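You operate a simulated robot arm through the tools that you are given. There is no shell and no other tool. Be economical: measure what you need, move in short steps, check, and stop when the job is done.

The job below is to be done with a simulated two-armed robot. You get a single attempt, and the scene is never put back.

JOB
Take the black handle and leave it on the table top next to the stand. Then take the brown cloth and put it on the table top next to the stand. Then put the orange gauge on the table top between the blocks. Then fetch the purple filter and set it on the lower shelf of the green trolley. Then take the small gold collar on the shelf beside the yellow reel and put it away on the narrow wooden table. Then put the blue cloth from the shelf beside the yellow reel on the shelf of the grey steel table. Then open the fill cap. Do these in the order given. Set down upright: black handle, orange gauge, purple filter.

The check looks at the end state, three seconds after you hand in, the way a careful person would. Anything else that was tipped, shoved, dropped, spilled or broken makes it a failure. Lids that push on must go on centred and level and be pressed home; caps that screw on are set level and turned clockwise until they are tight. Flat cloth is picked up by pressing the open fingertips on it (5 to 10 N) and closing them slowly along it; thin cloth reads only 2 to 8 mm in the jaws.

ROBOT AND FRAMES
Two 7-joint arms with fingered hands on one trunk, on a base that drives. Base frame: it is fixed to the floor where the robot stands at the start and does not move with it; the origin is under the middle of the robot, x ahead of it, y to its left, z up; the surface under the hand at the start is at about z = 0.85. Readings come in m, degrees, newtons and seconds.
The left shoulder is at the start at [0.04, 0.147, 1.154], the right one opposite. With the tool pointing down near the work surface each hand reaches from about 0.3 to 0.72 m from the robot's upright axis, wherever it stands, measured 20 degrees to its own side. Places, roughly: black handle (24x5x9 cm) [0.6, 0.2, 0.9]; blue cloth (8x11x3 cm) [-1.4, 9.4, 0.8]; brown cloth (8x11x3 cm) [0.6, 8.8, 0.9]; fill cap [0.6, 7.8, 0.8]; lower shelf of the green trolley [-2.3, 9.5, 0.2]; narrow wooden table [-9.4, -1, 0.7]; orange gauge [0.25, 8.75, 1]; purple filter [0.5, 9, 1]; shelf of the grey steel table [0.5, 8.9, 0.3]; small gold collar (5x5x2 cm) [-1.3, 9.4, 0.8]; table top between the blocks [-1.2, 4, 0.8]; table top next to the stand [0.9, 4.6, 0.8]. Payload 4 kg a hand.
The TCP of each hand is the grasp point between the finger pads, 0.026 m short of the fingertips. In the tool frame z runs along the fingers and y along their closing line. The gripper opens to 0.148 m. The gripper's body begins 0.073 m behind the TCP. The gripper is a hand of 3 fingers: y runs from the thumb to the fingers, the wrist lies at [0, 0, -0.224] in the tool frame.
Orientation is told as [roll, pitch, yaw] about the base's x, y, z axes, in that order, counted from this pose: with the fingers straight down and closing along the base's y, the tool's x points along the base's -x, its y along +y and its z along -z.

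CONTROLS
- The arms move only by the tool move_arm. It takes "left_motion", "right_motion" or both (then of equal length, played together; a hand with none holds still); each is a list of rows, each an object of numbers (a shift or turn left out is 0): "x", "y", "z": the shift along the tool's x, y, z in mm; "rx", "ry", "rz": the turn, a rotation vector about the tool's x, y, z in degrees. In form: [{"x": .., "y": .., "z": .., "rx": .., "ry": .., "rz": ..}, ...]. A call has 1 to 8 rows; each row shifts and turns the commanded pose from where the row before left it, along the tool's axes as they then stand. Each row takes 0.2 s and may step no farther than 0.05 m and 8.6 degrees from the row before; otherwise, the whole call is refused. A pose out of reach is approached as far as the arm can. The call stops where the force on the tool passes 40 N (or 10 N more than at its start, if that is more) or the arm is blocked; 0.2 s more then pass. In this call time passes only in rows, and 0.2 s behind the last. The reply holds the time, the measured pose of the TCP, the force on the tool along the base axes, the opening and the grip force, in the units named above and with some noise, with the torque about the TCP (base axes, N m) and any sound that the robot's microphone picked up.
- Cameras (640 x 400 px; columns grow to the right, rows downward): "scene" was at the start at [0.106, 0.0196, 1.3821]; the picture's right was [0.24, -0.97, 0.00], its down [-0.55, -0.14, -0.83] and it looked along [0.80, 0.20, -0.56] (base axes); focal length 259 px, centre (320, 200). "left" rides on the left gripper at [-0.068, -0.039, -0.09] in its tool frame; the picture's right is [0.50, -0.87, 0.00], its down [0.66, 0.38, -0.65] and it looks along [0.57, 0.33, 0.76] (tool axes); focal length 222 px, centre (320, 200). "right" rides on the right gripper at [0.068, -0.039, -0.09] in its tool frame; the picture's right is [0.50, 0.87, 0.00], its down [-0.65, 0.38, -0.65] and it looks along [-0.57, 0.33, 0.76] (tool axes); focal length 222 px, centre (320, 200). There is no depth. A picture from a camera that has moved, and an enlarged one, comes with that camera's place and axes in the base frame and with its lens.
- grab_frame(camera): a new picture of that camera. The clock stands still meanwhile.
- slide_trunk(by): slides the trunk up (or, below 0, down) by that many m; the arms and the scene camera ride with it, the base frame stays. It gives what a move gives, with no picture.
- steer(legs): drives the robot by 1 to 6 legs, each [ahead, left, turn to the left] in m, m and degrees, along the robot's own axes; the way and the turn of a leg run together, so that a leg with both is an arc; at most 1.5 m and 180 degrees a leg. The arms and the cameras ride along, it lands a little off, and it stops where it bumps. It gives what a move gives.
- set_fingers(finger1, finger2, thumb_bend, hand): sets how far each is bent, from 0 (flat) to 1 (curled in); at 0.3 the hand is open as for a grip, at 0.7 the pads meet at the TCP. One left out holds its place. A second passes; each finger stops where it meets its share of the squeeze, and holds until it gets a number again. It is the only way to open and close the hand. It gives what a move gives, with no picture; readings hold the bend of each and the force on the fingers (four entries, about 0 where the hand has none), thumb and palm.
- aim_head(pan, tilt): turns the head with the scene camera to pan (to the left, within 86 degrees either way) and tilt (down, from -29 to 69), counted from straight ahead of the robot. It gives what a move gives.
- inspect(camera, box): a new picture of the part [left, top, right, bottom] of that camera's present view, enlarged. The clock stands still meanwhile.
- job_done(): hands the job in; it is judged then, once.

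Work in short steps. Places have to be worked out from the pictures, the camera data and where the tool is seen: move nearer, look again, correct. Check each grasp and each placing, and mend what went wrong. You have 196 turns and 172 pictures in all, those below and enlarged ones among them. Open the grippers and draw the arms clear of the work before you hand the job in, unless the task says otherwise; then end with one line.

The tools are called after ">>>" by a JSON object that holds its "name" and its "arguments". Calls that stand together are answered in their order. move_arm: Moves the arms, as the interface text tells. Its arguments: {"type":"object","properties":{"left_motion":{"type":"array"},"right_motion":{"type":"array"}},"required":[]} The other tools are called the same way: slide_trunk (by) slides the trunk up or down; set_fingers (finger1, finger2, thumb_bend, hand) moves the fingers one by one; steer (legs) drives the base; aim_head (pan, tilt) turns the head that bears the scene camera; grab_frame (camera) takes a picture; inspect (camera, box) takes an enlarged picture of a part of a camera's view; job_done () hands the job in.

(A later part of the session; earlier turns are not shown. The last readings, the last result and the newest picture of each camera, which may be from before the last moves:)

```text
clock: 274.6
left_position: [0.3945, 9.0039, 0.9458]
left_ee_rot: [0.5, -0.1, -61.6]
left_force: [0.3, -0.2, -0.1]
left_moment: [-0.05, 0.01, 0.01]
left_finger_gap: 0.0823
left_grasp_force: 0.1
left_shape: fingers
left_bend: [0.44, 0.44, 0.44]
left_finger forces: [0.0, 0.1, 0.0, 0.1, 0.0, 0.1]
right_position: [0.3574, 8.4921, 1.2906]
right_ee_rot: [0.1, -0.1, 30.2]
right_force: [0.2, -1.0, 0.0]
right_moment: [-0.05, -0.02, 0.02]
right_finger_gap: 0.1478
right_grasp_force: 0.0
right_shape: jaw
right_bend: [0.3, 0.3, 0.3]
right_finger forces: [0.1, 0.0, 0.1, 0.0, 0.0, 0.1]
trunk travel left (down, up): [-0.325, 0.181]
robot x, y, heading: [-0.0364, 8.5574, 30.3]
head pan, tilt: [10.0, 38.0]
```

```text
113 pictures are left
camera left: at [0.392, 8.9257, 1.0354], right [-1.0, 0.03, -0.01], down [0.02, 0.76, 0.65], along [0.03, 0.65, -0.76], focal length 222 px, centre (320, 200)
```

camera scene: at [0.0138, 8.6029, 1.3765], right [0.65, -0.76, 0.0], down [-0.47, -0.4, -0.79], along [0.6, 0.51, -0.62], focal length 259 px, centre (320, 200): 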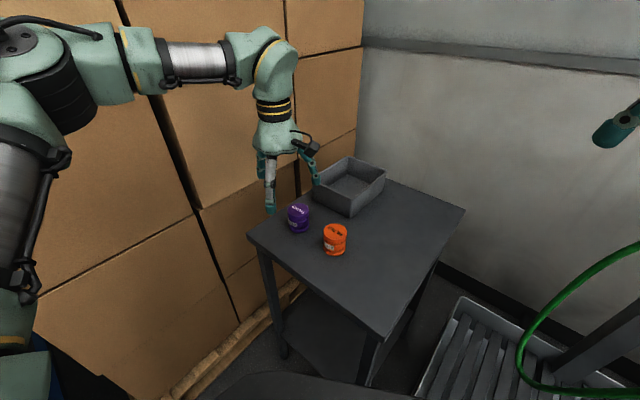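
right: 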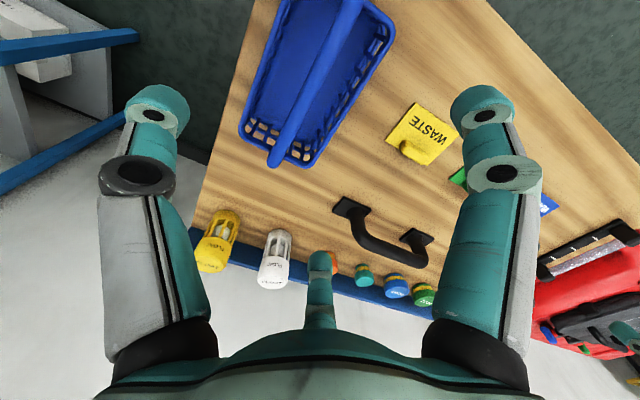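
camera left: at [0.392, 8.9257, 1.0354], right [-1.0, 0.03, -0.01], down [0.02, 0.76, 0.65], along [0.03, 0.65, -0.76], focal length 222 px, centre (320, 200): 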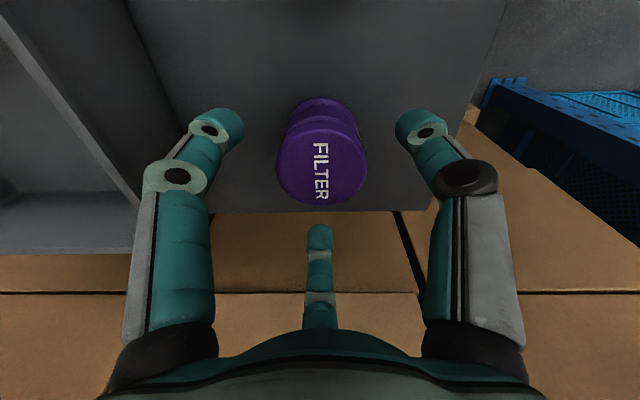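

Centred. Lower 45 mm and close.

>>> {"name": "move_arm", "arguments": {"left_motion": [{"z": 20}, {"z": 15}, {"z": 10}]}}

>>> {"name": "set_fingers", "arguments": {"hand": "left", "finger1": 0.52, "finger2": 0.52, "thumb_bend": 0.52}}

>>> {"name": "set_fingers", "arguments": {"hand": "left", "finger1": 0.65, "finger2": 0.65, "thumb_bend": 0.65}}

>>> {"name": "grab_frame", "arguments": {"camera": "left"}}

```text
clock: 275.4
left_position: [0.3936, 9.0012, 0.9027]
left_ee_rot: [0.6, -0.2, -61.6]
left_force: [-0.6, -0.1, 1.4]
left_moment: [0.0, -0.01, 0.0]
left_finger_gap: 0.0823
left_grasp_force: 0.0
left_shape: fingers
left_bend: [0.44, 0.44, 0.44]
left_finger forces: [0.0, 0.0, 0.1, 0.1, 0.0, 0.0]
right_position: [0.355, 8.4909, 1.2895]
right_ee_rot: [0.1, 0.0, 30.1]
right_force: [0.5, -0.8, 0.0]
right_moment: [-0.02, 0.01, 0.0]
right_finger_gap: 0.1477
right_grasp_force: 0.0
right_shape: jaw
right_bend: [0.3, 0.3, 0.3]
right_finger forces: [0.0, 0.0, 0.0, 0.0, 0.0, 0.1]
trunk travel left (down, up): [-0.325, 0.181]
robot x, y, heading: [-0.0375, 8.5592, 30.4]
head pan, tilt: [10.0, 38.0]
```

```text
clock: 276.4
left_position: [0.3933, 9.0014, 0.9035]
left_ee_rot: [0.6, -0.2, -61.6]
left_force: [-0.6, 0.3, 0.6]
left_moment: [0.0, 0.05, 0.04]
left_finger_gap: 0.056
left_grasp_force: 0.1
left_shape: fingers
left_bend: [0.52, 0.52, 0.52]
left_finger forces: [0.0, 0.2, 0.0, 0.0, 0.1, 0.0]
right_position: [0.3545, 8.4906, 1.2901]
right_ee_rot: [0.1, -0.2, 30.1]
right_force: [-1.0, 0.2, -0.5]
right_moment: [-0.01, 0.02, -0.01]
right_finger_gap: 0.1478
right_grasp_force: 0.1
right_shape: jaw
right_bend: [0.3, 0.3, 0.3]
right_finger forces: [0.0, 0.0, 0.0, 0.0, 0.0, 0.0]
trunk travel left (down, up): [-0.325, 0.181]
robot x, y, heading: [-0.0349, 8.561, 30.2]
head pan, tilt: [10.0, 38.0]
```

```text
clock: 277.4
left_position: [0.3944, 9.0024, 0.9023]
left_ee_rot: [0.6, -0.2, -61.7]
left_force: [1.0, -0.5, -0.1]
left_moment: [0.0, 0.0, 0.0]
left_finger_gap: 0.0452
left_grasp_force: 13.9
left_shape: fingers
left_bend: [0.54, 0.54, 0.58]
left_finger forces: [8.6, 9.0, 0.0, 0.0, 10.2, 0.0]
right_position: [0.3541, 8.4913, 1.2905]
right_ee_rot: [0.1, -0.1, 30.2]
right_force: [-0.1, 0.5, -0.3]
right_moment: [0.01, 0.03, 0.02]
right_finger_gap: 0.1479
right_grasp_force: 0.2
right_shape: jaw
right_bend: [0.3, 0.3, 0.3]
right_finger forces: [0.1, 0.0, 0.0, 0.0, 0.0, 0.0]
trunk travel left (down, up): [-0.325, 0.181]
robot x, y, heading: [-0.0392, 8.5555, 30.1]
head pan, tilt: [10.0, 38.0]
```

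```text
112 pictures are left
camera left: at [0.3906, 8.9237, 0.9923], right [-1.0, 0.03, -0.01], down [0.01, 0.76, 0.66], along [0.03, 0.66, -0.76], focal length 222 px, centre (320, 200)
```

left: 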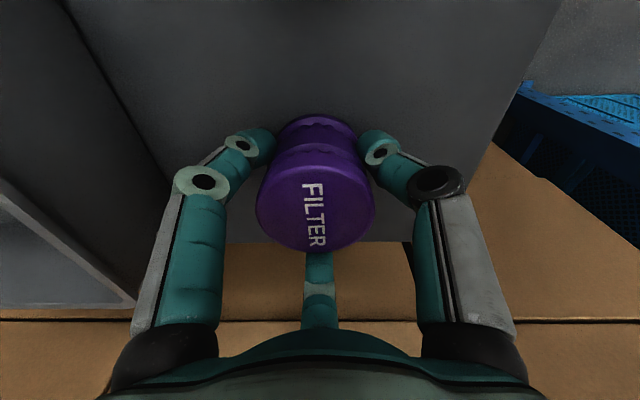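

Held with 14 N. Lift, back off along the same diagonal, turn toward the west and look for the green trolley.

>>> {"name": "move_arm", "arguments": {"left_motion": [{"z": -20}, {"z": -40}, {"z": -40}, {"z": -40}, {"z": -30, "y": -20}]}}

>>> {"name": "steer", "arguments": {"legs": [[-0.4, -0.05, 0], [0, 0, 60]]}}

>>> {"name": "aim_head", "arguments": {"pan": 60, "tilt": 18}}

>>> {"name": "grab_frame", "arguments": {"camera": "scene"}}

>>> {"name": "grab_frame", "arguments": {"camera": "left"}}

```text
clock: 278.6
left_position: [0.3756, 8.9943, 1.0725]
left_ee_rot: [0.6, -0.1, -61.7]
left_force: [-0.4, -0.1, 0.2]
left_moment: [0.02, -0.02, -0.02]
left_finger_gap: 0.0452
left_grasp_force: 14.2
left_shape: fingers
left_bend: [0.54, 0.54, 0.58]
left_finger forces: [8.5, 9.0, 0.0, 0.0, 10.1, 0.0]
right_position: [0.3539, 8.4923, 1.2908]
right_ee_rot: [0.1, -0.2, 30.2]
right_force: [-0.3, 0.1, -0.5]
right_moment: [-0.01, 0.0, -0.02]
right_finger_gap: 0.148
right_grasp_force: 0.0
right_shape: jaw
right_bend: [0.3, 0.3, 0.3]
right_finger forces: [0.0, 0.0, 0.1, 0.1, 0.0, 0.1]
trunk travel left (down, up): [-0.325, 0.181]
robot x, y, heading: [-0.035, 8.5603, 30.2]
head pan, tilt: [10.0, 38.0]
```

```text
clock: 283.8
left_position: [-0.5375, 8.8859, 1.0705]
left_ee_rot: [0.6, -0.2, -0.5]
left_force: [-0.1, 0.2, 0.2]
left_moment: [0.02, 0.0, 0.0]
left_finger_gap: 0.0449
left_grasp_force: 13.6
left_shape: fingers
left_bend: [0.54, 0.54, 0.58]
left_finger forces: [8.6, 9.1, 0.1, 0.0, 9.8, 0.1]
right_position: [-0.1085, 8.6216, 1.2911]
right_ee_rot: [0.1, -0.2, 91.1]
right_force: [-0.1, 0.0, -0.7]
right_moment: [-0.01, -0.04, 0.01]
right_finger_gap: 0.148
right_grasp_force: 0.2
right_shape: jaw
right_bend: [0.3, 0.3, 0.3]
right_finger forces: [0.1, 0.0, 0.0, 0.0, 0.1, 0.1]
trunk travel left (down, up): [-0.325, 0.181]
robot x, y, heading: [-0.355, 8.3119, 91.2]
head pan, tilt: [10.0, 38.0]
```

```text
clock: 284.9
left_position: [-0.538, 8.8844, 1.071]
left_ee_rot: [0.5, -0.2, -0.6]
left_force: [0.5, -0.2, -0.9]
left_moment: [-0.01, -0.01, -0.01]
left_finger_gap: 0.0452
left_grasp_force: 13.6
left_shape: fingers
left_bend: [0.54, 0.54, 0.58]
left_finger forces: [8.6, 9.1, 0.1, 0.0, 9.8, 0.0]
right_position: [-0.1084, 8.6214, 1.2905]
right_ee_rot: [0.1, -0.1, 91.1]
right_force: [0.2, 0.1, -0.1]
right_moment: [0.0, -0.04, 0.02]
right_finger_gap: 0.1479
right_grasp_force: 0.0
right_shape: jaw
right_bend: [0.3, 0.3, 0.3]
right_finger forces: [0.1, 0.0, 0.1, 0.0, 0.0, 0.1]
trunk travel left (down, up): [-0.325, 0.181]
robot x, y, heading: [-0.3587, 8.3076, 91.2]
head pan, tilt: [60.0, 18.0]
```

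```text
111 pictures are left
camera scene: at [-0.4387, 8.3747, 1.4081], right [0.48, 0.88, 0.0], down [0.27, -0.15, -0.95], along [-0.83, 0.46, -0.31], focal length 259 px, centre (320, 200)
```

scene: 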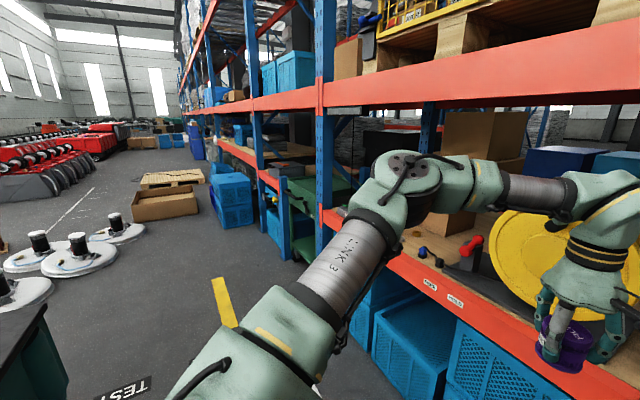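

```text
110 pictures are left
camera left: at [-0.4714, 8.8441, 1.1612], right [-0.51, -0.86, -0.01], down [-0.65, 0.38, 0.66], along [-0.56, 0.34, -0.76], focal length 222 px, centre (320, 200)
```

left: 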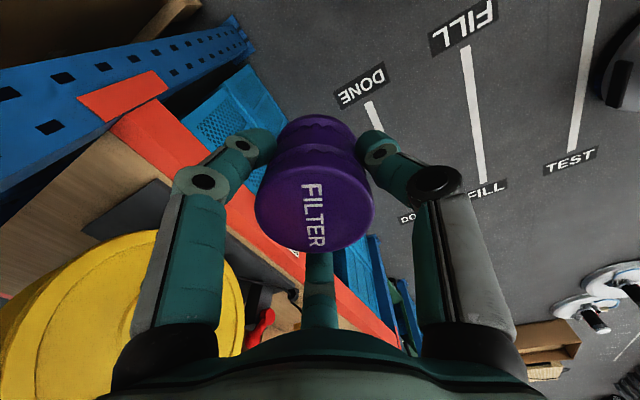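

The hand is near the rack; I turn left to face west and go along the aisle a bit, then look at the rack bay with the green trolley.

>>> {"name": "steer", "arguments": {"legs": [[-0.05, 0, 0], [0, 0, 89], [1.2, -0.1, 0]]}}

>>> {"name": "aim_head", "arguments": {"pan": -45, "tilt": 25}}

>>> {"name": "grab_frame", "arguments": {"camera": "scene"}}

```text
clock: 295.3
left_position: [-2.1264, 8.1995, 1.07]
left_ee_rot: [0.6, -0.1, 87.7]
left_force: [1.4, -0.1, -0.4]
left_moment: [0.01, -0.05, 0.02]
left_finger_gap: 0.0444
left_grasp_force: 12.8
left_shape: fingers
left_bend: [0.54, 0.54, 0.59]
left_finger forces: [8.6, 8.9, 0.0, 0.1, 9.5, 0.0]
right_position: [-1.8507, 8.6214, 1.2899]
right_ee_rot: [0.1, -0.1, 179.5]
right_force: [0.0, 0.0, -0.8]
right_moment: [0.02, -0.03, -0.05]
right_finger_gap: 0.1478
right_grasp_force: 0.0
right_shape: jaw
right_bend: [0.3, 0.3, 0.3]
right_finger forces: [0.0, 0.1, 0.0, 0.0, 0.0, 0.0]
trunk travel left (down, up): [-0.325, 0.181]
robot x, y, heading: [-1.549, 8.3661, 179.6]
head pan, tilt: [60.0, 18.0]
```

```text
clock: 297.1
left_position: [-2.1256, 8.1987, 1.0711]
left_ee_rot: [0.5, -0.2, 87.7]
left_force: [0.3, -0.4, -0.6]
left_moment: [0.0, 0.0, 0.0]
left_finger_gap: 0.0448
left_grasp_force: 13.6
left_shape: fingers
left_bend: [0.54, 0.54, 0.59]
left_finger forces: [8.6, 9.0, 0.1, 0.0, 9.5, 0.1]
right_position: [-1.851, 8.6208, 1.2915]
right_ee_rot: [0.1, -0.1, 179.5]
right_force: [-0.1, -0.5, -0.5]
right_moment: [0.0, 0.0, -0.02]
right_finger_gap: 0.148
right_grasp_force: 0.0
right_shape: jaw
right_bend: [0.3, 0.3, 0.3]
right_finger forces: [0.0, 0.0, 0.0, 0.0, 0.1, 0.0]
trunk travel left (down, up): [-0.325, 0.181]
robot x, y, heading: [-1.5493, 8.3621, 179.3]
head pan, tilt: [-45.0, 25.0]
```

```text
109 pictures are left
camera scene: at [-1.6332, 8.4279, 1.3968], right [0.71, 0.7, 0.0], down [0.3, -0.3, -0.91], along [-0.64, 0.65, -0.42], focal length 259 px, centre (320, 200)
```

scene: 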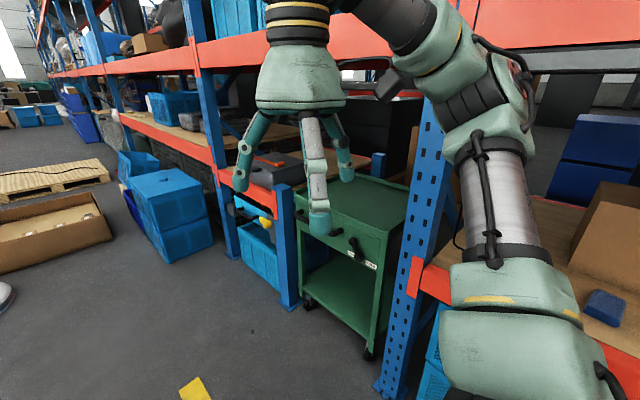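

The green trolley is under the rack at x≈-2.55…-2.09, front at y≈9.26. I move in front and face it.

>>> {"name": "steer", "arguments": {"legs": [[0.75, 0.1, 0], [0, 0, -89]]}}

>>> {"name": "aim_head", "arguments": {"pan": 0, "tilt": 45}}

>>> {"name": "grab_frame", "arguments": {"camera": "scene"}}

```text
clock: 305.0
left_position: [-2.4822, 8.8463, 1.0705]
left_ee_rot: [0.5, -0.3, -0.7]
left_force: [0.0, 0.1, 0.4]
left_moment: [-0.01, -0.02, 0.01]
left_finger_gap: 0.0443
left_grasp_force: 13.3
left_shape: fingers
left_bend: [0.54, 0.54, 0.59]
left_finger forces: [8.7, 8.5, 0.0, 0.0, 9.3, 0.0]
right_position: [-2.0527, 8.5833, 1.2904]
right_ee_rot: [0.3, -0.1, 91.0]
right_force: [0.9, 0.4, -0.5]
right_moment: [0.0, -0.01, 0.03]
right_finger_gap: 0.148
right_grasp_force: 0.1
right_shape: jaw
right_bend: [0.3, 0.3, 0.3]
right_finger forces: [0.1, 0.0, 0.2, 0.0, 0.0, 0.1]
trunk travel left (down, up): [-0.325, 0.181]
robot x, y, heading: [-2.3016, 8.2725, 91.3]
head pan, tilt: [-45.0, 25.0]
```

```text
clock: 306.1
left_position: [-2.482, 8.8466, 1.0708]
left_ee_rot: [0.6, -0.2, -0.8]
left_force: [0.6, -0.5, -1.2]
left_moment: [0.0, -0.02, -0.04]
left_finger_gap: 0.0441
left_grasp_force: 13.2
left_shape: fingers
left_bend: [0.54, 0.54, 0.59]
left_finger forces: [8.7, 8.4, 0.1, 0.1, 9.3, 0.1]
right_position: [-2.0525, 8.5832, 1.2916]
right_ee_rot: [0.1, -0.1, 91.0]
right_force: [0.2, -0.1, -0.6]
right_moment: [0.03, 0.02, 0.03]
right_finger_gap: 0.1481
right_grasp_force: 0.0
right_shape: jaw
right_bend: [0.3, 0.3, 0.3]
right_finger forces: [0.0, 0.0, 0.0, 0.1, 0.0, 0.0]
trunk travel left (down, up): [-0.325, 0.181]
robot x, y, heading: [-2.2977, 8.2725, 90.9]
head pan, tilt: [0.0, 45.0]
```

```text
108 pictures are left
camera scene: at [-2.3033, 8.3732, 1.3662], right [1.0, 0.02, 0.0], down [0.01, -0.71, -0.71], along [-0.01, 0.71, -0.71], focal length 259 px, centre (320, 200)
```

scene: 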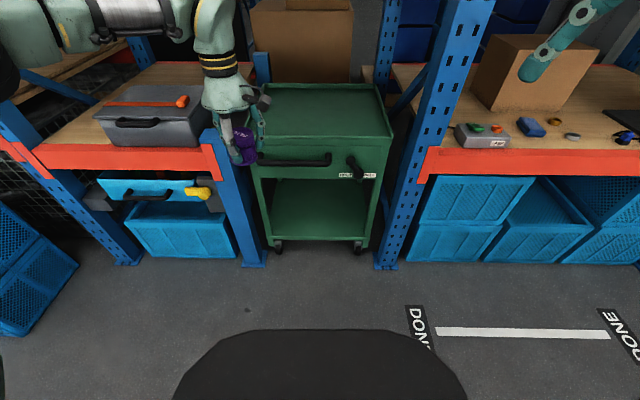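

The trolley opening spans z≈0.18 (lower shelf) to 0.62 (drawer underside), so a top grip fits near its front. I lower the trunk first, in front of the rack.

>>> {"name": "slide_trunk", "arguments": {"by": -0.32}}

>>> {"name": "move_arm", "arguments": {"left_motion": [{"z": 45}, {"z": 45}, {"z": 45}, {"z": 45}, {"z": 45}, {"z": 45}, {"z": 40}, {"z": 40}]}}

>>> {"name": "aim_head", "arguments": {"pan": 10, "tilt": 30}}

>>> {"name": "grab_frame", "arguments": {"camera": "scene"}}

```text
clock: 309.2
left_position: [-2.4819, 8.8475, 0.7527]
left_ee_rot: [0.6, -0.2, -0.7]
left_force: [-0.8, 0.3, 0.3]
left_moment: [-0.02, -0.02, 0.0]
left_finger_gap: 0.0442
left_grasp_force: 13.3
left_shape: fingers
left_bend: [0.54, 0.54, 0.59]
left_finger forces: [8.6, 8.4, 0.0, 0.1, 9.3, 0.0]
right_position: [-2.0538, 8.5832, 0.9721]
right_ee_rot: [0.0, -0.1, 91.0]
right_force: [-0.7, 0.6, -0.6]
right_moment: [0.0, 0.0, -0.01]
right_finger_gap: 0.1478
right_grasp_force: 0.0
right_shape: jaw
right_bend: [0.3, 0.3, 0.3]
right_finger forces: [0.0, 0.0, 0.0, 0.1, 0.0, 0.0]
trunk travel left (down, up): [-0.005, 0.501]
robot x, y, heading: [-2.3027, 8.2729, 91.0]
head pan, tilt: [0.0, 45.0]
```

```text
clock: 311.1
left_position: [-2.4812, 8.85, 0.4022]
left_ee_rot: [0.7, -0.1, -0.7]
left_force: [-0.5, -0.4, -0.6]
left_moment: [0.0, 0.01, -0.01]
left_finger_gap: 0.0438
left_grasp_force: 13.2
left_shape: fingers
left_bend: [0.54, 0.54, 0.59]
left_finger forces: [8.7, 8.4, 0.0, 0.1, 9.4, 0.0]
right_position: [-2.0528, 8.5822, 0.9718]
right_ee_rot: [0.1, 0.0, 91.0]
right_force: [-0.7, 0.0, -0.1]
right_moment: [0.02, -0.02, -0.01]
right_finger_gap: 0.1481
right_grasp_force: 0.1
right_shape: jaw
right_bend: [0.3, 0.3, 0.3]
right_finger forces: [0.1, 0.0, 0.0, 0.0, 0.0, 0.0]
trunk travel left (down, up): [-0.005, 0.501]
robot x, y, heading: [-2.3046, 8.2753, 91.2]
head pan, tilt: [0.0, 45.0]
```

```text
clock: 311.8
left_position: [-2.4816, 8.8492, 0.4044]
left_ee_rot: [0.6, -0.2, -0.8]
left_force: [-0.1, 0.2, -0.5]
left_moment: [-0.04, 0.0, 0.01]
left_finger_gap: 0.0442
left_grasp_force: 12.9
left_shape: fingers
left_bend: [0.54, 0.54, 0.59]
left_finger forces: [8.7, 8.4, 0.0, 0.1, 9.3, 0.1]
right_position: [-2.0523, 8.5829, 0.9726]
right_ee_rot: [0.2, -0.2, 91.0]
right_force: [-0.5, -0.7, 0.6]
right_moment: [-0.01, -0.02, 0.0]
right_finger_gap: 0.148
right_grasp_force: 0.0
right_shape: jaw
right_bend: [0.3, 0.3, 0.3]
right_finger forces: [0.1, 0.0, 0.1, 0.0, 0.0, 0.1]
trunk travel left (down, up): [-0.005, 0.501]
robot x, y, heading: [-2.302, 8.2734, 91.2]
head pan, tilt: [10.0, 30.0]
```

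```text
107 pictures are left
camera scene: at [-2.3192, 8.3806, 1.0699], right [0.98, 0.19, 0.0], down [0.1, -0.49, -0.87], along [-0.17, 0.85, -0.5], focal length 259 px, centre (320, 200)
```

scene: 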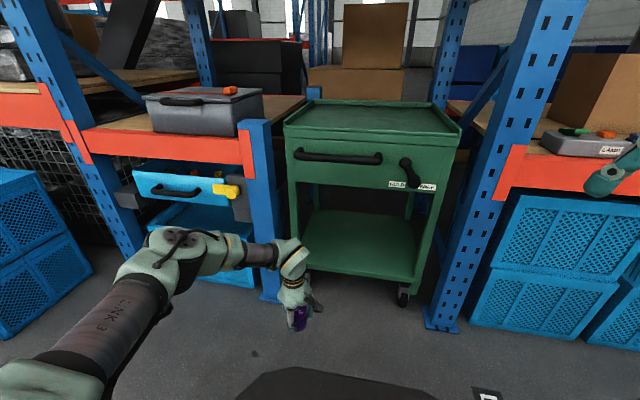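

The arm folds nicely with the forearm low. I shift the hand right and lower it, then advance into the opening in stages.

>>> {"name": "move_arm", "arguments": {"left_motion": [{"x": -35, "z": 25}, {"x": -35, "z": 25}, {"x": -30, "z": 25}, {"y": 20, "z": 30}, {"y": 10, "z": 25}], "right_motion": [{"x": 10}, {"x": 10}, {"x": 10}, {"x": 10}, {}]}}

>>> {"name": "steer", "arguments": {"legs": [[0.3, -0.06, -1]]}}

>>> {"name": "grab_frame", "arguments": {"camera": "scene"}}

>>> {"name": "grab_frame", "arguments": {"camera": "left"}}

```text
clock: 313.0
left_position: [-2.382, 8.8592, 0.302]
left_ee_rot: [0.6, -0.1, -0.9]
left_force: [-0.2, 0.3, -0.3]
left_moment: [0.02, 0.02, -0.01]
left_finger_gap: 0.0438
left_grasp_force: 13.7
left_shape: fingers
left_bend: [0.54, 0.55, 0.59]
left_finger forces: [8.8, 8.7, 0.0, 0.0, 9.4, 0.0]
left hand out of reach, approached as far as the arm can: row 4, 5
right_position: [-2.052, 8.5427, 0.9721]
right_ee_rot: [0.1, -0.2, 91.0]
right_force: [0.4, 0.2, -0.2]
right_moment: [-0.01, 0.04, -0.02]
right_finger_gap: 0.148
right_grasp_force: 0.0
right_shape: jaw
right_bend: [0.3, 0.3, 0.3]
right_finger forces: [0.0, 0.0, 0.0, 0.1, 0.0, 0.0]
trunk travel left (down, up): [-0.005, 0.501]
robot x, y, heading: [-2.2991, 8.2726, 91.0]
head pan, tilt: [10.0, 30.0]
```

```text
clock: 315.1
left_position: [-2.3181, 9.1704, 0.3021]
left_ee_rot: [0.6, -0.2, -1.8]
left_force: [0.1, -0.3, -0.5]
left_moment: [-0.02, 0.02, -0.02]
left_finger_gap: 0.044
left_grasp_force: 13.1
left_shape: fingers
left_bend: [0.54, 0.55, 0.59]
left_finger forces: [8.8, 8.6, 0.0, 0.0, 9.3, 0.0]
right_position: [-1.9916, 8.8487, 0.9722]
right_ee_rot: [0.1, -0.1, 90.0]
right_force: [-0.5, 0.8, -0.4]
right_moment: [-0.01, 0.0, -0.02]
right_finger_gap: 0.1479
right_grasp_force: 0.1
right_shape: jaw
right_bend: [0.3, 0.3, 0.3]
right_finger forces: [0.1, 0.0, 0.0, 0.1, 0.0, 0.0]
trunk travel left (down, up): [-0.005, 0.501]
robot x, y, heading: [-2.2436, 8.5823, 89.8]
head pan, tilt: [10.0, 30.0]
```

```text
106 pictures are left
camera scene: at [-2.2623, 8.6907, 1.0699], right [0.98, 0.17, 0.0], down [0.09, -0.49, -0.87], along [-0.15, 0.85, -0.5], focal length 259 px, centre (320, 200)
```

scene: 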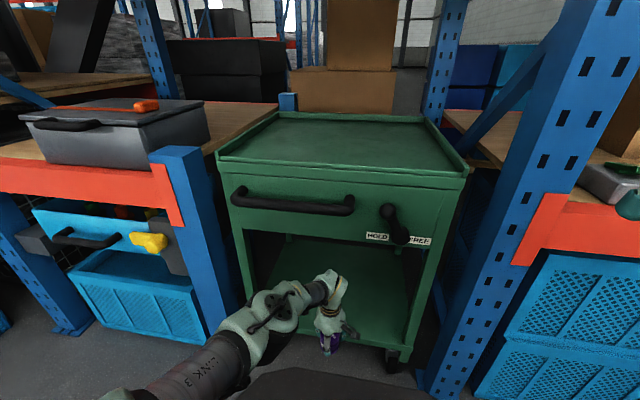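

```text
105 pictures are left
camera left: at [-2.2513, 9.129, 0.3924], right [-0.53, -0.85, -0.01], down [-0.65, 0.39, 0.66], along [-0.55, 0.35, -0.75], focal length 222 px, centre (320, 200)
```

left: 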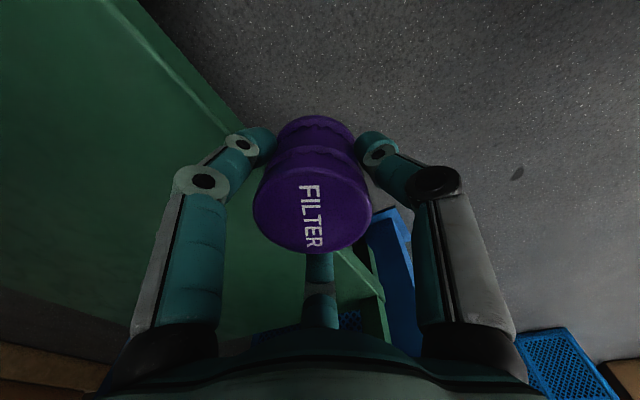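

Front lip of the shelf is at y≈9.23. I lower slightly and advance 0.13 m.

>>> {"name": "move_arm", "arguments": {"left_motion": [{"z": 10}, {"z": 10}]}}

>>> {"name": "steer", "arguments": {"legs": [[0.14, 0, 0]]}}

>>> {"name": "grab_frame", "arguments": {"camera": "scene"}}

>>> {"name": "grab_frame", "arguments": {"camera": "left"}}

```text
clock: 315.7
left_position: [-2.3194, 9.1628, 0.2872]
left_ee_rot: [0.9, -0.2, -1.7]
left_force: [0.2, 0.3, -0.3]
left_moment: [-0.01, 0.03, -0.01]
left_finger_gap: 0.0439
left_grasp_force: 13.4
left_shape: fingers
left_bend: [0.54, 0.55, 0.59]
left_finger forces: [8.8, 8.6, 0.1, 0.1, 9.3, 0.0]
left hand out of reach, approached as far as the arm can: row 1, 2
right_position: [-1.9926, 8.8478, 0.9725]
right_ee_rot: [0.1, -0.2, 90.0]
right_force: [0.4, 0.7, 0.4]
right_moment: [0.01, 0.01, 0.0]
right_finger_gap: 0.1478
right_grasp_force: 0.0
right_shape: jaw
right_bend: [0.3, 0.3, 0.3]
right_finger forces: [0.0, 0.0, 0.1, 0.0, 0.0, 0.0]
trunk travel left (down, up): [-0.005, 0.501]
robot x, y, heading: [-2.2437, 8.5818, 90.2]
head pan, tilt: [10.0, 30.0]
```

```text
clock: 317.1
left_position: [-2.3202, 9.3032, 0.2868]
left_ee_rot: [0.8, -0.2, -1.8]
left_force: [0.9, 0.4, -0.4]
left_moment: [0.02, -0.03, 0.0]
left_finger_gap: 0.0441
left_grasp_force: 13.1
left_shape: fingers
left_bend: [0.54, 0.55, 0.59]
left_finger forces: [8.7, 8.5, 0.1, 0.0, 9.3, 0.0]
right_position: [-1.993, 8.9891, 0.9715]
right_ee_rot: [0.1, 0.0, 90.0]
right_force: [0.4, 0.0, 0.5]
right_moment: [-0.06, -0.01, 0.01]
right_finger_gap: 0.1479
right_grasp_force: 0.0
right_shape: jaw
right_bend: [0.3, 0.3, 0.3]
right_finger forces: [0.1, 0.0, 0.1, 0.0, 0.0, 0.0]
trunk travel left (down, up): [-0.005, 0.501]
robot x, y, heading: [-2.2476, 8.7204, 90.0]
head pan, tilt: [10.0, 30.0]
```

```text
104 pictures are left
camera scene: at [-2.2627, 8.8312, 1.0699], right [0.98, 0.18, 0.0], down [0.09, -0.49, -0.87], along [-0.15, 0.85, -0.5], focal length 259 px, centre (320, 200)
```

scene: 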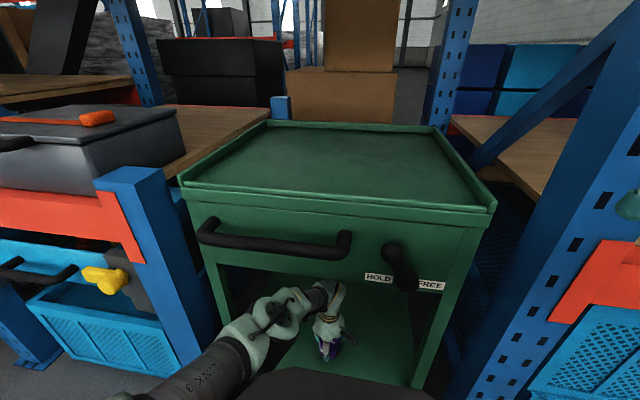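

```text
103 pictures are left
camera left: at [-2.2533, 9.2617, 0.3767], right [-0.53, -0.85, -0.01], down [-0.65, 0.39, 0.66], along [-0.55, 0.35, -0.75], focal length 222 px, centre (320, 200)
```

left: 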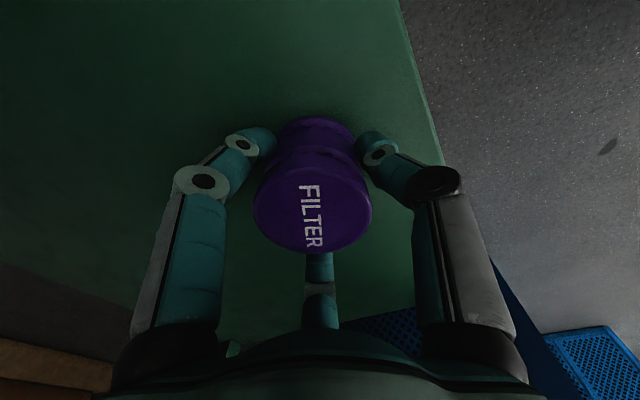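

The filter is over the lower shelf. To reach lower, I advance the base 6 cm, then draw the arm back while lowering.

>>> {"name": "steer", "arguments": {"legs": [[0.06, 0, 0]]}}

>>> {"name": "move_arm", "arguments": {"left_motion": [{"y": -15}, {"y": -15}, {"y": -10, "z": 8}, {"z": 10}, {"z": 6}, {"z": 4}]}}

>>> {"name": "grab_frame", "arguments": {"camera": "scene"}}

```text
clock: 318.2
left_position: [-2.3177, 9.3418, 0.2735]
left_ee_rot: [-0.9, -0.3, -2.0]
left_force: [-2.2, -3.4, 20.9]
left_moment: [-0.01, 0.1, -0.05]
left_finger_gap: 0.0419
left_grasp_force: 16.8
left_shape: fingers
left_bend: [0.54, 0.54, 0.6]
left_finger forces: [10.7, 10.5, 0.0, 0.0, 11.8, 0.0]
right_position: [-1.9936, 9.0432, 0.9733]
right_ee_rot: [0.1, -0.3, 90.2]
right_force: [0.2, -0.5, 0.3]
right_moment: [0.03, -0.01, 0.0]
right_finger_gap: 0.1478
right_grasp_force: 0.1
right_shape: jaw
right_bend: [0.3, 0.3, 0.3]
right_finger forces: [0.1, 0.0, 0.0, 0.0, 0.1, 0.0]
trunk travel left (down, up): [-0.005, 0.501]
robot x, y, heading: [-2.2443, 8.7778, 90.2]
head pan, tilt: [10.0, 30.0]
stopped in leg 1: the robot was blocked; the commanded pose is now the measured one
```

```text
clock: 318.6
left_position: [-2.3061, 9.3172, 0.2641]
left_ee_rot: [-1.4, -0.4, -3.6]
left_force: [-6.5, 6.9, 37.4]
left_moment: [1.08, 1.15, 0.04]
left_finger_gap: 0.0378
left_grasp_force: 25.4
left_shape: fingers
left_bend: [0.55, 0.51, 0.62]
left_finger forces: [11.0, 35.0, 0.0, 0.0, 4.8, 0.0]
right_position: [-1.9922, 9.0418, 0.9724]
right_ee_rot: [0.1, -0.3, 90.1]
right_force: [-0.5, -0.9, 0.4]
right_moment: [0.01, -0.02, 0.0]
right_finger_gap: 0.148
right_grasp_force: 0.1
right_shape: jaw
right_bend: [0.3, 0.3, 0.3]
right_finger forces: [0.1, 0.1, 0.0, 0.1, 0.0, 0.1]
trunk travel left (down, up): [-0.005, 0.501]
robot x, y, heading: [-2.248, 8.7799, 90.5]
head pan, tilt: [10.0, 30.0]
stopped in row 2 (left hand): the force on the tool passed its limit at 79 N (the readings are from after the stop); the commanded pose is now the measured one
```

```text
102 pictures are left
camera scene: at [-2.2619, 8.8833, 1.0704], right [0.98, 0.18, 0.0], down [0.09, -0.49, -0.87], along [-0.15, 0.85, -0.5], focal length 259 px, centre (320, 200)
```

scene: 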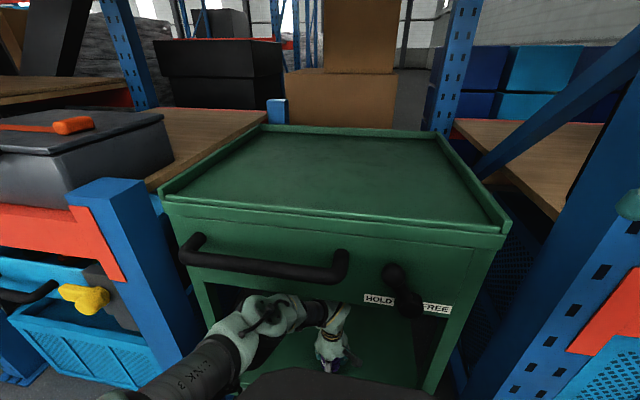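

The filter touched the shelf (≈0.22, higher than I thought). Check its attitude.

>>> {"name": "grab_frame", "arguments": {"camera": "left"}}

>>> {"name": "inspect", "arguments": {"camera": "scene", "box": [220, 280, 420, 400]}}

```text
101 pictures are left
camera left: at [-2.2411, 9.2765, 0.3555], right [-0.55, -0.83, 0.02], down [-0.63, 0.44, 0.64], along [-0.54, 0.34, -0.77], focal length 222 px, centre (320, 200)
```

left: 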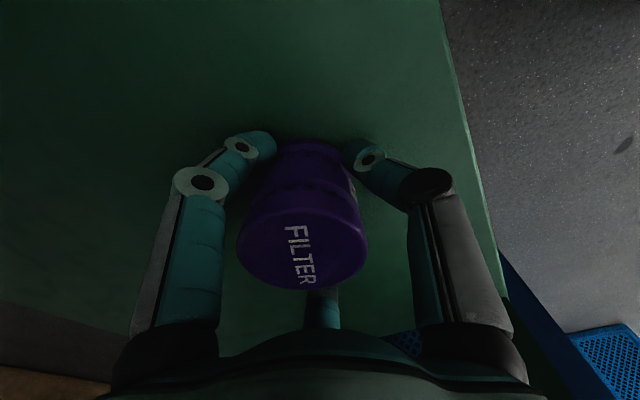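

```text
3.20 times, centred on (320, 340) of scene
camera zoom: at [-2.2619, 8.8833, 1.0704], right [0.98, 0.18, 0.0], down [0.09, -0.49, -0.87], along [-0.15, 0.85, -0.5], focal length 829 px, centre (320, -248)
```

zoom: 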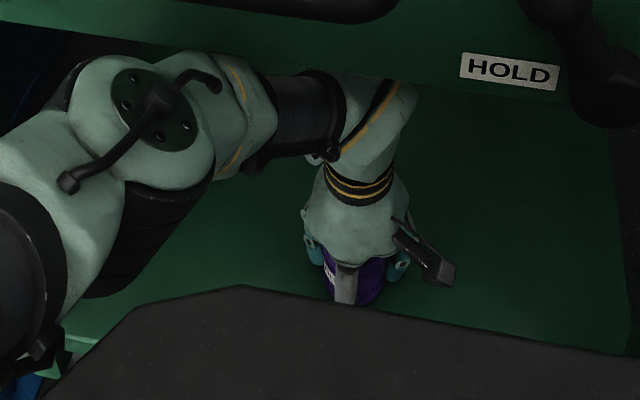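

I raise 10 mm to relieve the force and recheck.

>>> {"name": "move_arm", "arguments": {"left_motion": [{"z": -5}, {"z": -5}]}}

>>> {"name": "grab_frame", "arguments": {"camera": "left"}}

```text
clock: 318.9
left_position: [-2.3039, 9.3176, 0.264]
left_ee_rot: [-1.4, -0.3, -3.7]
left_force: [-4.5, 6.3, 33.7]
left_moment: [0.94, 0.94, 0.07]
left_finger_gap: 0.0375
left_grasp_force: 23.9
left_shape: fingers
left_bend: [0.55, 0.5, 0.62]
left_finger forces: [10.5, 31.4, 0.0, 0.0, 5.0, 0.0]
right_position: [-1.9923, 9.0407, 0.9731]
right_ee_rot: [0.3, -0.3, 90.1]
right_force: [-0.9, 0.0, -0.4]
right_moment: [0.02, 0.0, -0.03]
right_finger_gap: 0.1478
right_grasp_force: 0.1
right_shape: jaw
right_bend: [0.3, 0.3, 0.3]
right_finger forces: [0.1, 0.0, 0.1, 0.0, 0.1, 0.0]
trunk travel left (down, up): [-0.005, 0.501]
robot x, y, heading: [-2.2472, 8.7781, 90.2]
head pan, tilt: [10.0, 30.0]
stopped in row 1 (left hand): the force on the tool passed its limit at 58 N (the readings are from after the stop); the commanded pose is now the measured one
```

```text
99 pictures are left
camera left: at [-2.2406, 9.2759, 0.3554], right [-0.56, -0.83, 0.02], down [-0.63, 0.44, 0.64], along [-0.54, 0.34, -0.77], focal length 222 px, centre (320, 200)
```

left: 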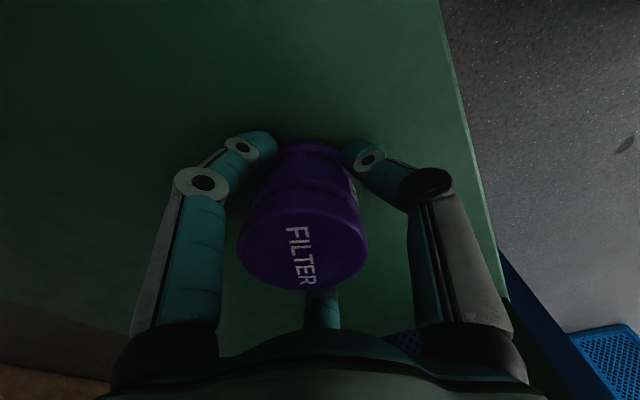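

Raising by arm is hindered; I use the trunk to lift 1 cm and relieve the load.

>>> {"name": "slide_trunk", "arguments": {"by": 0.012}}

>>> {"name": "grab_frame", "arguments": {"camera": "left"}}

```text
clock: 319.2
left_position: [-2.3052, 9.3181, 0.2646]
left_ee_rot: [-1.3, -0.3, -3.8]
left_force: [-4.0, 4.6, 33.8]
left_moment: [0.92, 0.77, 0.09]
left_finger_gap: 0.0372
left_grasp_force: 24.1
left_shape: fingers
left_bend: [0.55, 0.5, 0.62]
left_finger forces: [12.4, 30.5, 0.1, 0.1, 5.5, 0.1]
right_position: [-1.9917, 9.042, 0.974]
right_ee_rot: [0.1, -0.2, 90.2]
right_force: [-0.1, 0.1, 0.0]
right_moment: [-0.03, 0.02, -0.02]
right_finger_gap: 0.1482
right_grasp_force: 0.1
right_shape: jaw
right_bend: [0.3, 0.3, 0.3]
right_finger forces: [0.0, 0.1, 0.1, 0.1, 0.0, 0.1]
trunk travel left (down, up): [-0.006, 0.5]
robot x, y, heading: [-2.2473, 8.7767, 90.4]
head pan, tilt: [10.0, 30.0]
stopped: the force on the tool passed its limit at 59 N (the readings are from after the stop); the commanded pose is now the measured one
```

```text
98 pictures are left
camera left: at [-2.2407, 9.2759, 0.3552], right [-0.56, -0.83, 0.02], down [-0.63, 0.44, 0.64], along [-0.54, 0.35, -0.77], focal length 222 px, centre (320, 200)
```

left: 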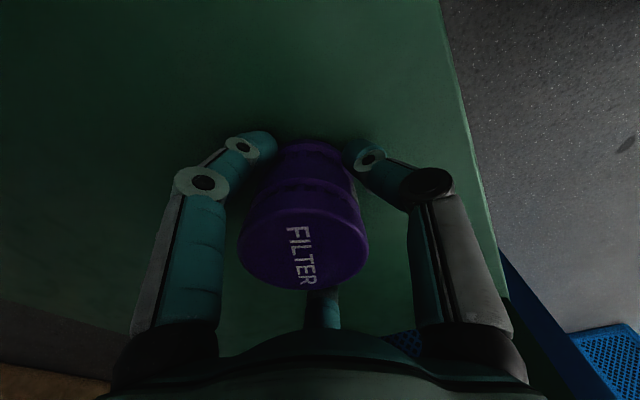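

The filter looks within ~2° of vertical on the shelf, so I release it gently.

>>> {"name": "set_fingers", "arguments": {"hand": "left", "finger1": 0.5, "finger2": 0.5, "thumb_bend": 0.5}}

>>> {"name": "grab_frame", "arguments": {"camera": "left"}}

```text
clock: 320.2
left_position: [-2.3041, 9.3158, 0.2646]
left_ee_rot: [-1.4, -0.4, -3.8]
left_force: [-2.3, -2.3, 31.2]
left_moment: [0.69, 0.62, 0.13]
left_finger_gap: 0.057
left_grasp_force: 16.2
left_shape: fingers
left_bend: [0.53, 0.5, 0.5]
left_finger forces: [8.8, 23.0, 0.1, 0.0, 0.1, 0.1]
right_position: [-1.9929, 9.0419, 0.9728]
right_ee_rot: [0.1, -0.2, 90.1]
right_force: [0.3, 0.5, 0.0]
right_moment: [0.03, -0.01, -0.01]
right_finger_gap: 0.1481
right_grasp_force: 0.0
right_shape: jaw
right_bend: [0.3, 0.3, 0.3]
right_finger forces: [0.0, 0.0, 0.0, 0.0, 0.1, 0.0]
trunk travel left (down, up): [-0.006, 0.5]
robot x, y, heading: [-2.2429, 8.7769, 90.2]
head pan, tilt: [10.0, 30.0]
```

```text
97 pictures are left
camera left: at [-2.2405, 9.2754, 0.3553], right [-0.56, -0.83, 0.02], down [-0.63, 0.44, 0.64], along [-0.54, 0.34, -0.77], focal length 222 px, centre (320, 200)
```

left: 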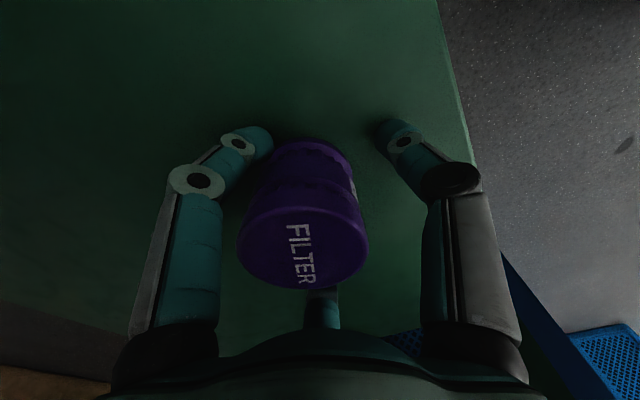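

The filter stands on its own; the fingertips themselves press on the shelf. I try raising the hand a little again.

>>> {"name": "move_arm", "arguments": {"left_motion": [{"z": -3}, {"z": -4}]}}

```text
clock: 320.6
left_position: [-2.3031, 9.3136, 0.2648]
left_ee_rot: [-1.6, -0.4, -4.0]
left_force: [-4.6, -0.4, 34.3]
left_moment: [0.88, 0.81, 0.15]
left_finger_gap: 0.059
left_grasp_force: 17.5
left_shape: fingers
left_bend: [0.52, 0.48, 0.5]
left_finger forces: [8.4, 26.2, 0.0, 0.0, 0.1, 0.1]
right_position: [-1.9913, 9.0416, 0.9734]
right_ee_rot: [0.1, -0.2, 90.2]
right_force: [0.0, -0.1, -0.2]
right_moment: [0.0, -0.01, -0.01]
right_finger_gap: 0.1479
right_grasp_force: 0.1
right_shape: jaw
right_bend: [0.3, 0.3, 0.3]
right_finger forces: [0.0, 0.0, 0.0, 0.0, 0.1, 0.0]
trunk travel left (down, up): [-0.006, 0.5]
robot x, y, heading: [-2.2485, 8.7787, 90.3]
head pan, tilt: [10.0, 30.0]
stopped in row 1 (left hand): the force on the tool passed its limit at 43 N (the readings are from after the stop); the commanded pose is now the measured one
```

Raising is blocked because the forearm is wedged under the drawer edge, pressing the fingertips down. With fingers spread wide they clear the filter on both sides, so I can withdraw horizontally. Open wide.

>>> {"name": "set_fingers", "arguments": {"hand": "left", "finger1": 0.38, "finger2": 0.38, "thumb_bend": 0.3}}

>>> {"name": "grab_frame", "arguments": {"camera": "left"}}

>>> {"name": "inspect", "arguments": {"camera": "scene", "box": [180, 240, 440, 400]}}

```text
clock: 321.6
left_position: [-2.3031, 9.3139, 0.2624]
left_ee_rot: [-1.7, -0.4, -4.0]
left_force: [0.6, 0.4, 0.8]
left_moment: [0.03, -0.01, -0.01]
left_finger_gap: 0.1139
left_grasp_force: 0.0
left_shape: fingers
left_bend: [0.38, 0.38, 0.3]
left_finger forces: [0.0, 0.0, 0.1, 0.0, 0.0, 0.0]
right_position: [-1.9914, 9.043, 0.9728]
right_ee_rot: [0.2, 0.0, 90.2]
right_force: [-0.1, 0.1, -1.1]
right_moment: [0.0, -0.02, -0.02]
right_finger_gap: 0.148
right_grasp_force: 0.0
right_shape: jaw
right_bend: [0.3, 0.3, 0.3]
right_finger forces: [0.1, 0.0, 0.0, 0.0, 0.0, 0.0]
trunk travel left (down, up): [-0.006, 0.5]
robot x, y, heading: [-2.2471, 8.7762, 90.2]
head pan, tilt: [10.0, 30.0]
```

```text
96 pictures are left
camera left: at [-2.2393, 9.2733, 0.3545], right [-0.56, -0.83, 0.02], down [-0.63, 0.44, 0.64], along [-0.54, 0.34, -0.77], focal length 222 px, centre (320, 200)
```

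left: 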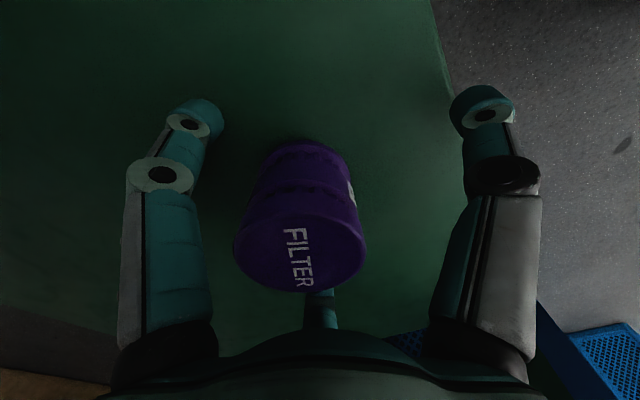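

```text
2.46 times, centred on (310, 320) of scene
camera zoom: at [-2.2619, 8.8852, 1.0709], right [0.98, 0.18, 0.0], down [0.09, -0.49, -0.87], along [-0.15, 0.85, -0.5], focal length 638 px, centre (345, -95)
```

zoom: 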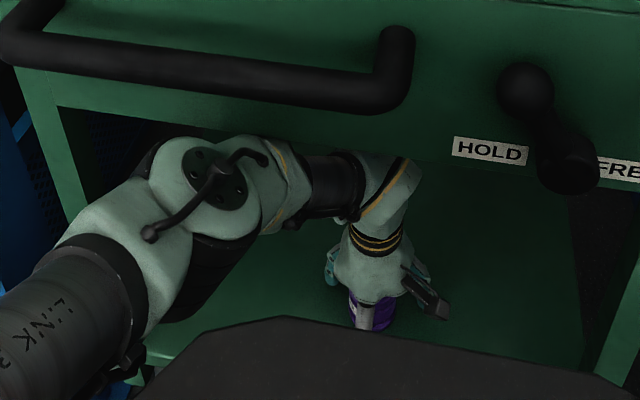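

No more load, and the filter stands free between the spread fingers. Open fully and back out a few cm straight.

>>> {"name": "set_fingers", "arguments": {"hand": "left", "finger1": 0.3, "finger2": 0.3}}

>>> {"name": "steer", "arguments": {"legs": [[-0.05, 0, 0]]}}

>>> {"name": "grab_frame", "arguments": {"camera": "left"}}

```text
clock: 322.6
left_position: [-2.3039, 9.314, 0.2617]
left_ee_rot: [-1.7, -0.3, -4.0]
left_force: [-0.3, 1.0, -0.7]
left_moment: [0.03, -0.01, 0.03]
left_finger_gap: 0.1265
left_grasp_force: 0.0
left_shape: fingers
left_bend: [0.3, 0.3, 0.3]
left_finger forces: [0.0, 0.0, 0.0, 0.0, 0.0, 0.0]
right_position: [-1.9917, 9.0427, 0.9732]
right_ee_rot: [0.0, -0.1, 90.0]
right_force: [0.8, 0.7, 0.0]
right_moment: [-0.01, -0.04, -0.01]
right_finger_gap: 0.1478
right_grasp_force: 0.0
right_shape: jaw
right_bend: [0.3, 0.3, 0.3]
right_finger forces: [0.1, 0.0, 0.0, 0.0, 0.0, 0.1]
trunk travel left (down, up): [-0.006, 0.5]
robot x, y, heading: [-2.2426, 8.7786, 90.2]
head pan, tilt: [10.0, 30.0]
```

```text
clock: 323.5
left_position: [-2.3038, 9.2643, 0.2638]
left_ee_rot: [-1.6, -0.4, -4.0]
left_force: [-0.5, 0.0, -0.6]
left_moment: [0.01, -0.02, -0.03]
left_finger_gap: 0.1266
left_grasp_force: 0.1
left_shape: fingers
left_bend: [0.3, 0.3, 0.3]
left_finger forces: [0.0, 0.0, 0.1, 0.1, 0.0, 0.0]
right_position: [-1.9925, 8.992, 0.9739]
right_ee_rot: [0.2, -0.3, 90.1]
right_force: [0.7, -0.4, 0.4]
right_moment: [0.02, 0.05, 0.02]
right_finger_gap: 0.148
right_grasp_force: 0.1
right_shape: jaw
right_bend: [0.3, 0.3, 0.3]
right_finger forces: [0.1, 0.1, 0.0, 0.0, 0.1, 0.0]
trunk travel left (down, up): [-0.006, 0.5]
robot x, y, heading: [-2.2489, 8.7276, 90.3]
head pan, tilt: [10.0, 30.0]
```

```text
94 pictures are left
camera left: at [-2.2394, 9.2227, 0.3555], right [-0.56, -0.83, 0.02], down [-0.63, 0.44, 0.64], along [-0.54, 0.34, -0.77], focal length 222 px, centre (320, 200)
```

left: 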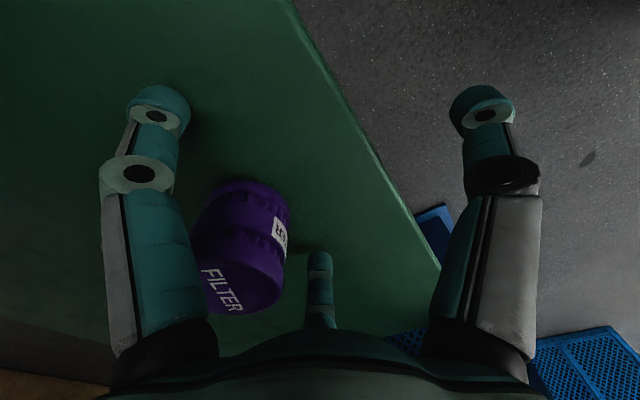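

Filter stays put. Continue backing out.

>>> {"name": "steer", "arguments": {"legs": [[-0.2, 0, 0]]}}

>>> {"name": "aim_head", "arguments": {"pan": 0, "tilt": 35}}

>>> {"name": "grab_frame", "arguments": {"camera": "scene"}}

```text
clock: 325.1
left_position: [-2.3032, 9.0622, 0.2634]
left_ee_rot: [-1.6, -0.4, -4.0]
left_force: [0.2, -0.2, -0.4]
left_moment: [0.03, -0.02, 0.0]
left_finger_gap: 0.1264
left_grasp_force: 0.1
left_shape: fingers
left_bend: [0.3, 0.3, 0.3]
left_finger forces: [0.0, 0.0, 0.0, 0.0, 0.0, 0.0]
right_position: [-1.9912, 8.7893, 0.9734]
right_ee_rot: [0.1, -0.1, 90.0]
right_force: [0.5, -0.2, 0.6]
right_moment: [-0.02, -0.01, 0.0]
right_finger_gap: 0.1478
right_grasp_force: 0.1
right_shape: jaw
right_bend: [0.3, 0.3, 0.3]
right_finger forces: [0.0, 0.1, 0.0, 0.0, 0.0, 0.0]
trunk travel left (down, up): [-0.006, 0.5]
robot x, y, heading: [-2.2457, 8.5215, 89.9]
head pan, tilt: [10.0, 30.0]
```

```text
clock: 325.9
left_position: [-2.303, 9.0634, 0.2633]
left_ee_rot: [-1.6, -0.4, -4.0]
left_force: [0.1, 0.2, 0.4]
left_moment: [0.01, 0.02, 0.0]
left_finger_gap: 0.1263
left_grasp_force: 0.0
left_shape: fingers
left_bend: [0.3, 0.3, 0.3]
left_finger forces: [0.1, 0.0, 0.1, 0.1, 0.1, 0.1]
right_position: [-1.9913, 8.791, 0.9727]
right_ee_rot: [0.1, -0.2, 90.2]
right_force: [-0.8, 0.3, 0.0]
right_moment: [0.01, -0.02, 0.0]
right_finger_gap: 0.1479
right_grasp_force: 0.1
right_shape: jaw
right_bend: [0.3, 0.3, 0.3]
right_finger forces: [0.0, 0.1, 0.0, 0.1, 0.0, 0.1]
trunk travel left (down, up): [-0.006, 0.5]
robot x, y, heading: [-2.2454, 8.5206, 90.2]
head pan, tilt: [0.0, 35.0]
```

```text
93 pictures are left
camera scene: at [-2.2454, 8.6319, 1.0631], right [1.0, 0.0, 0.0], down [0.0, -0.57, -0.82], along [0.0, 0.82, -0.57], focal length 259 px, centre (320, 200)
```

scene: 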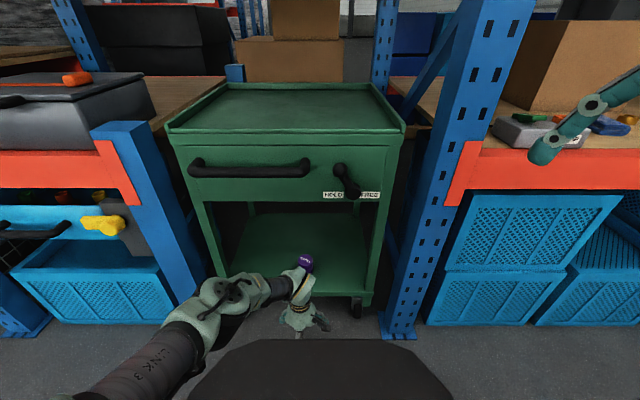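

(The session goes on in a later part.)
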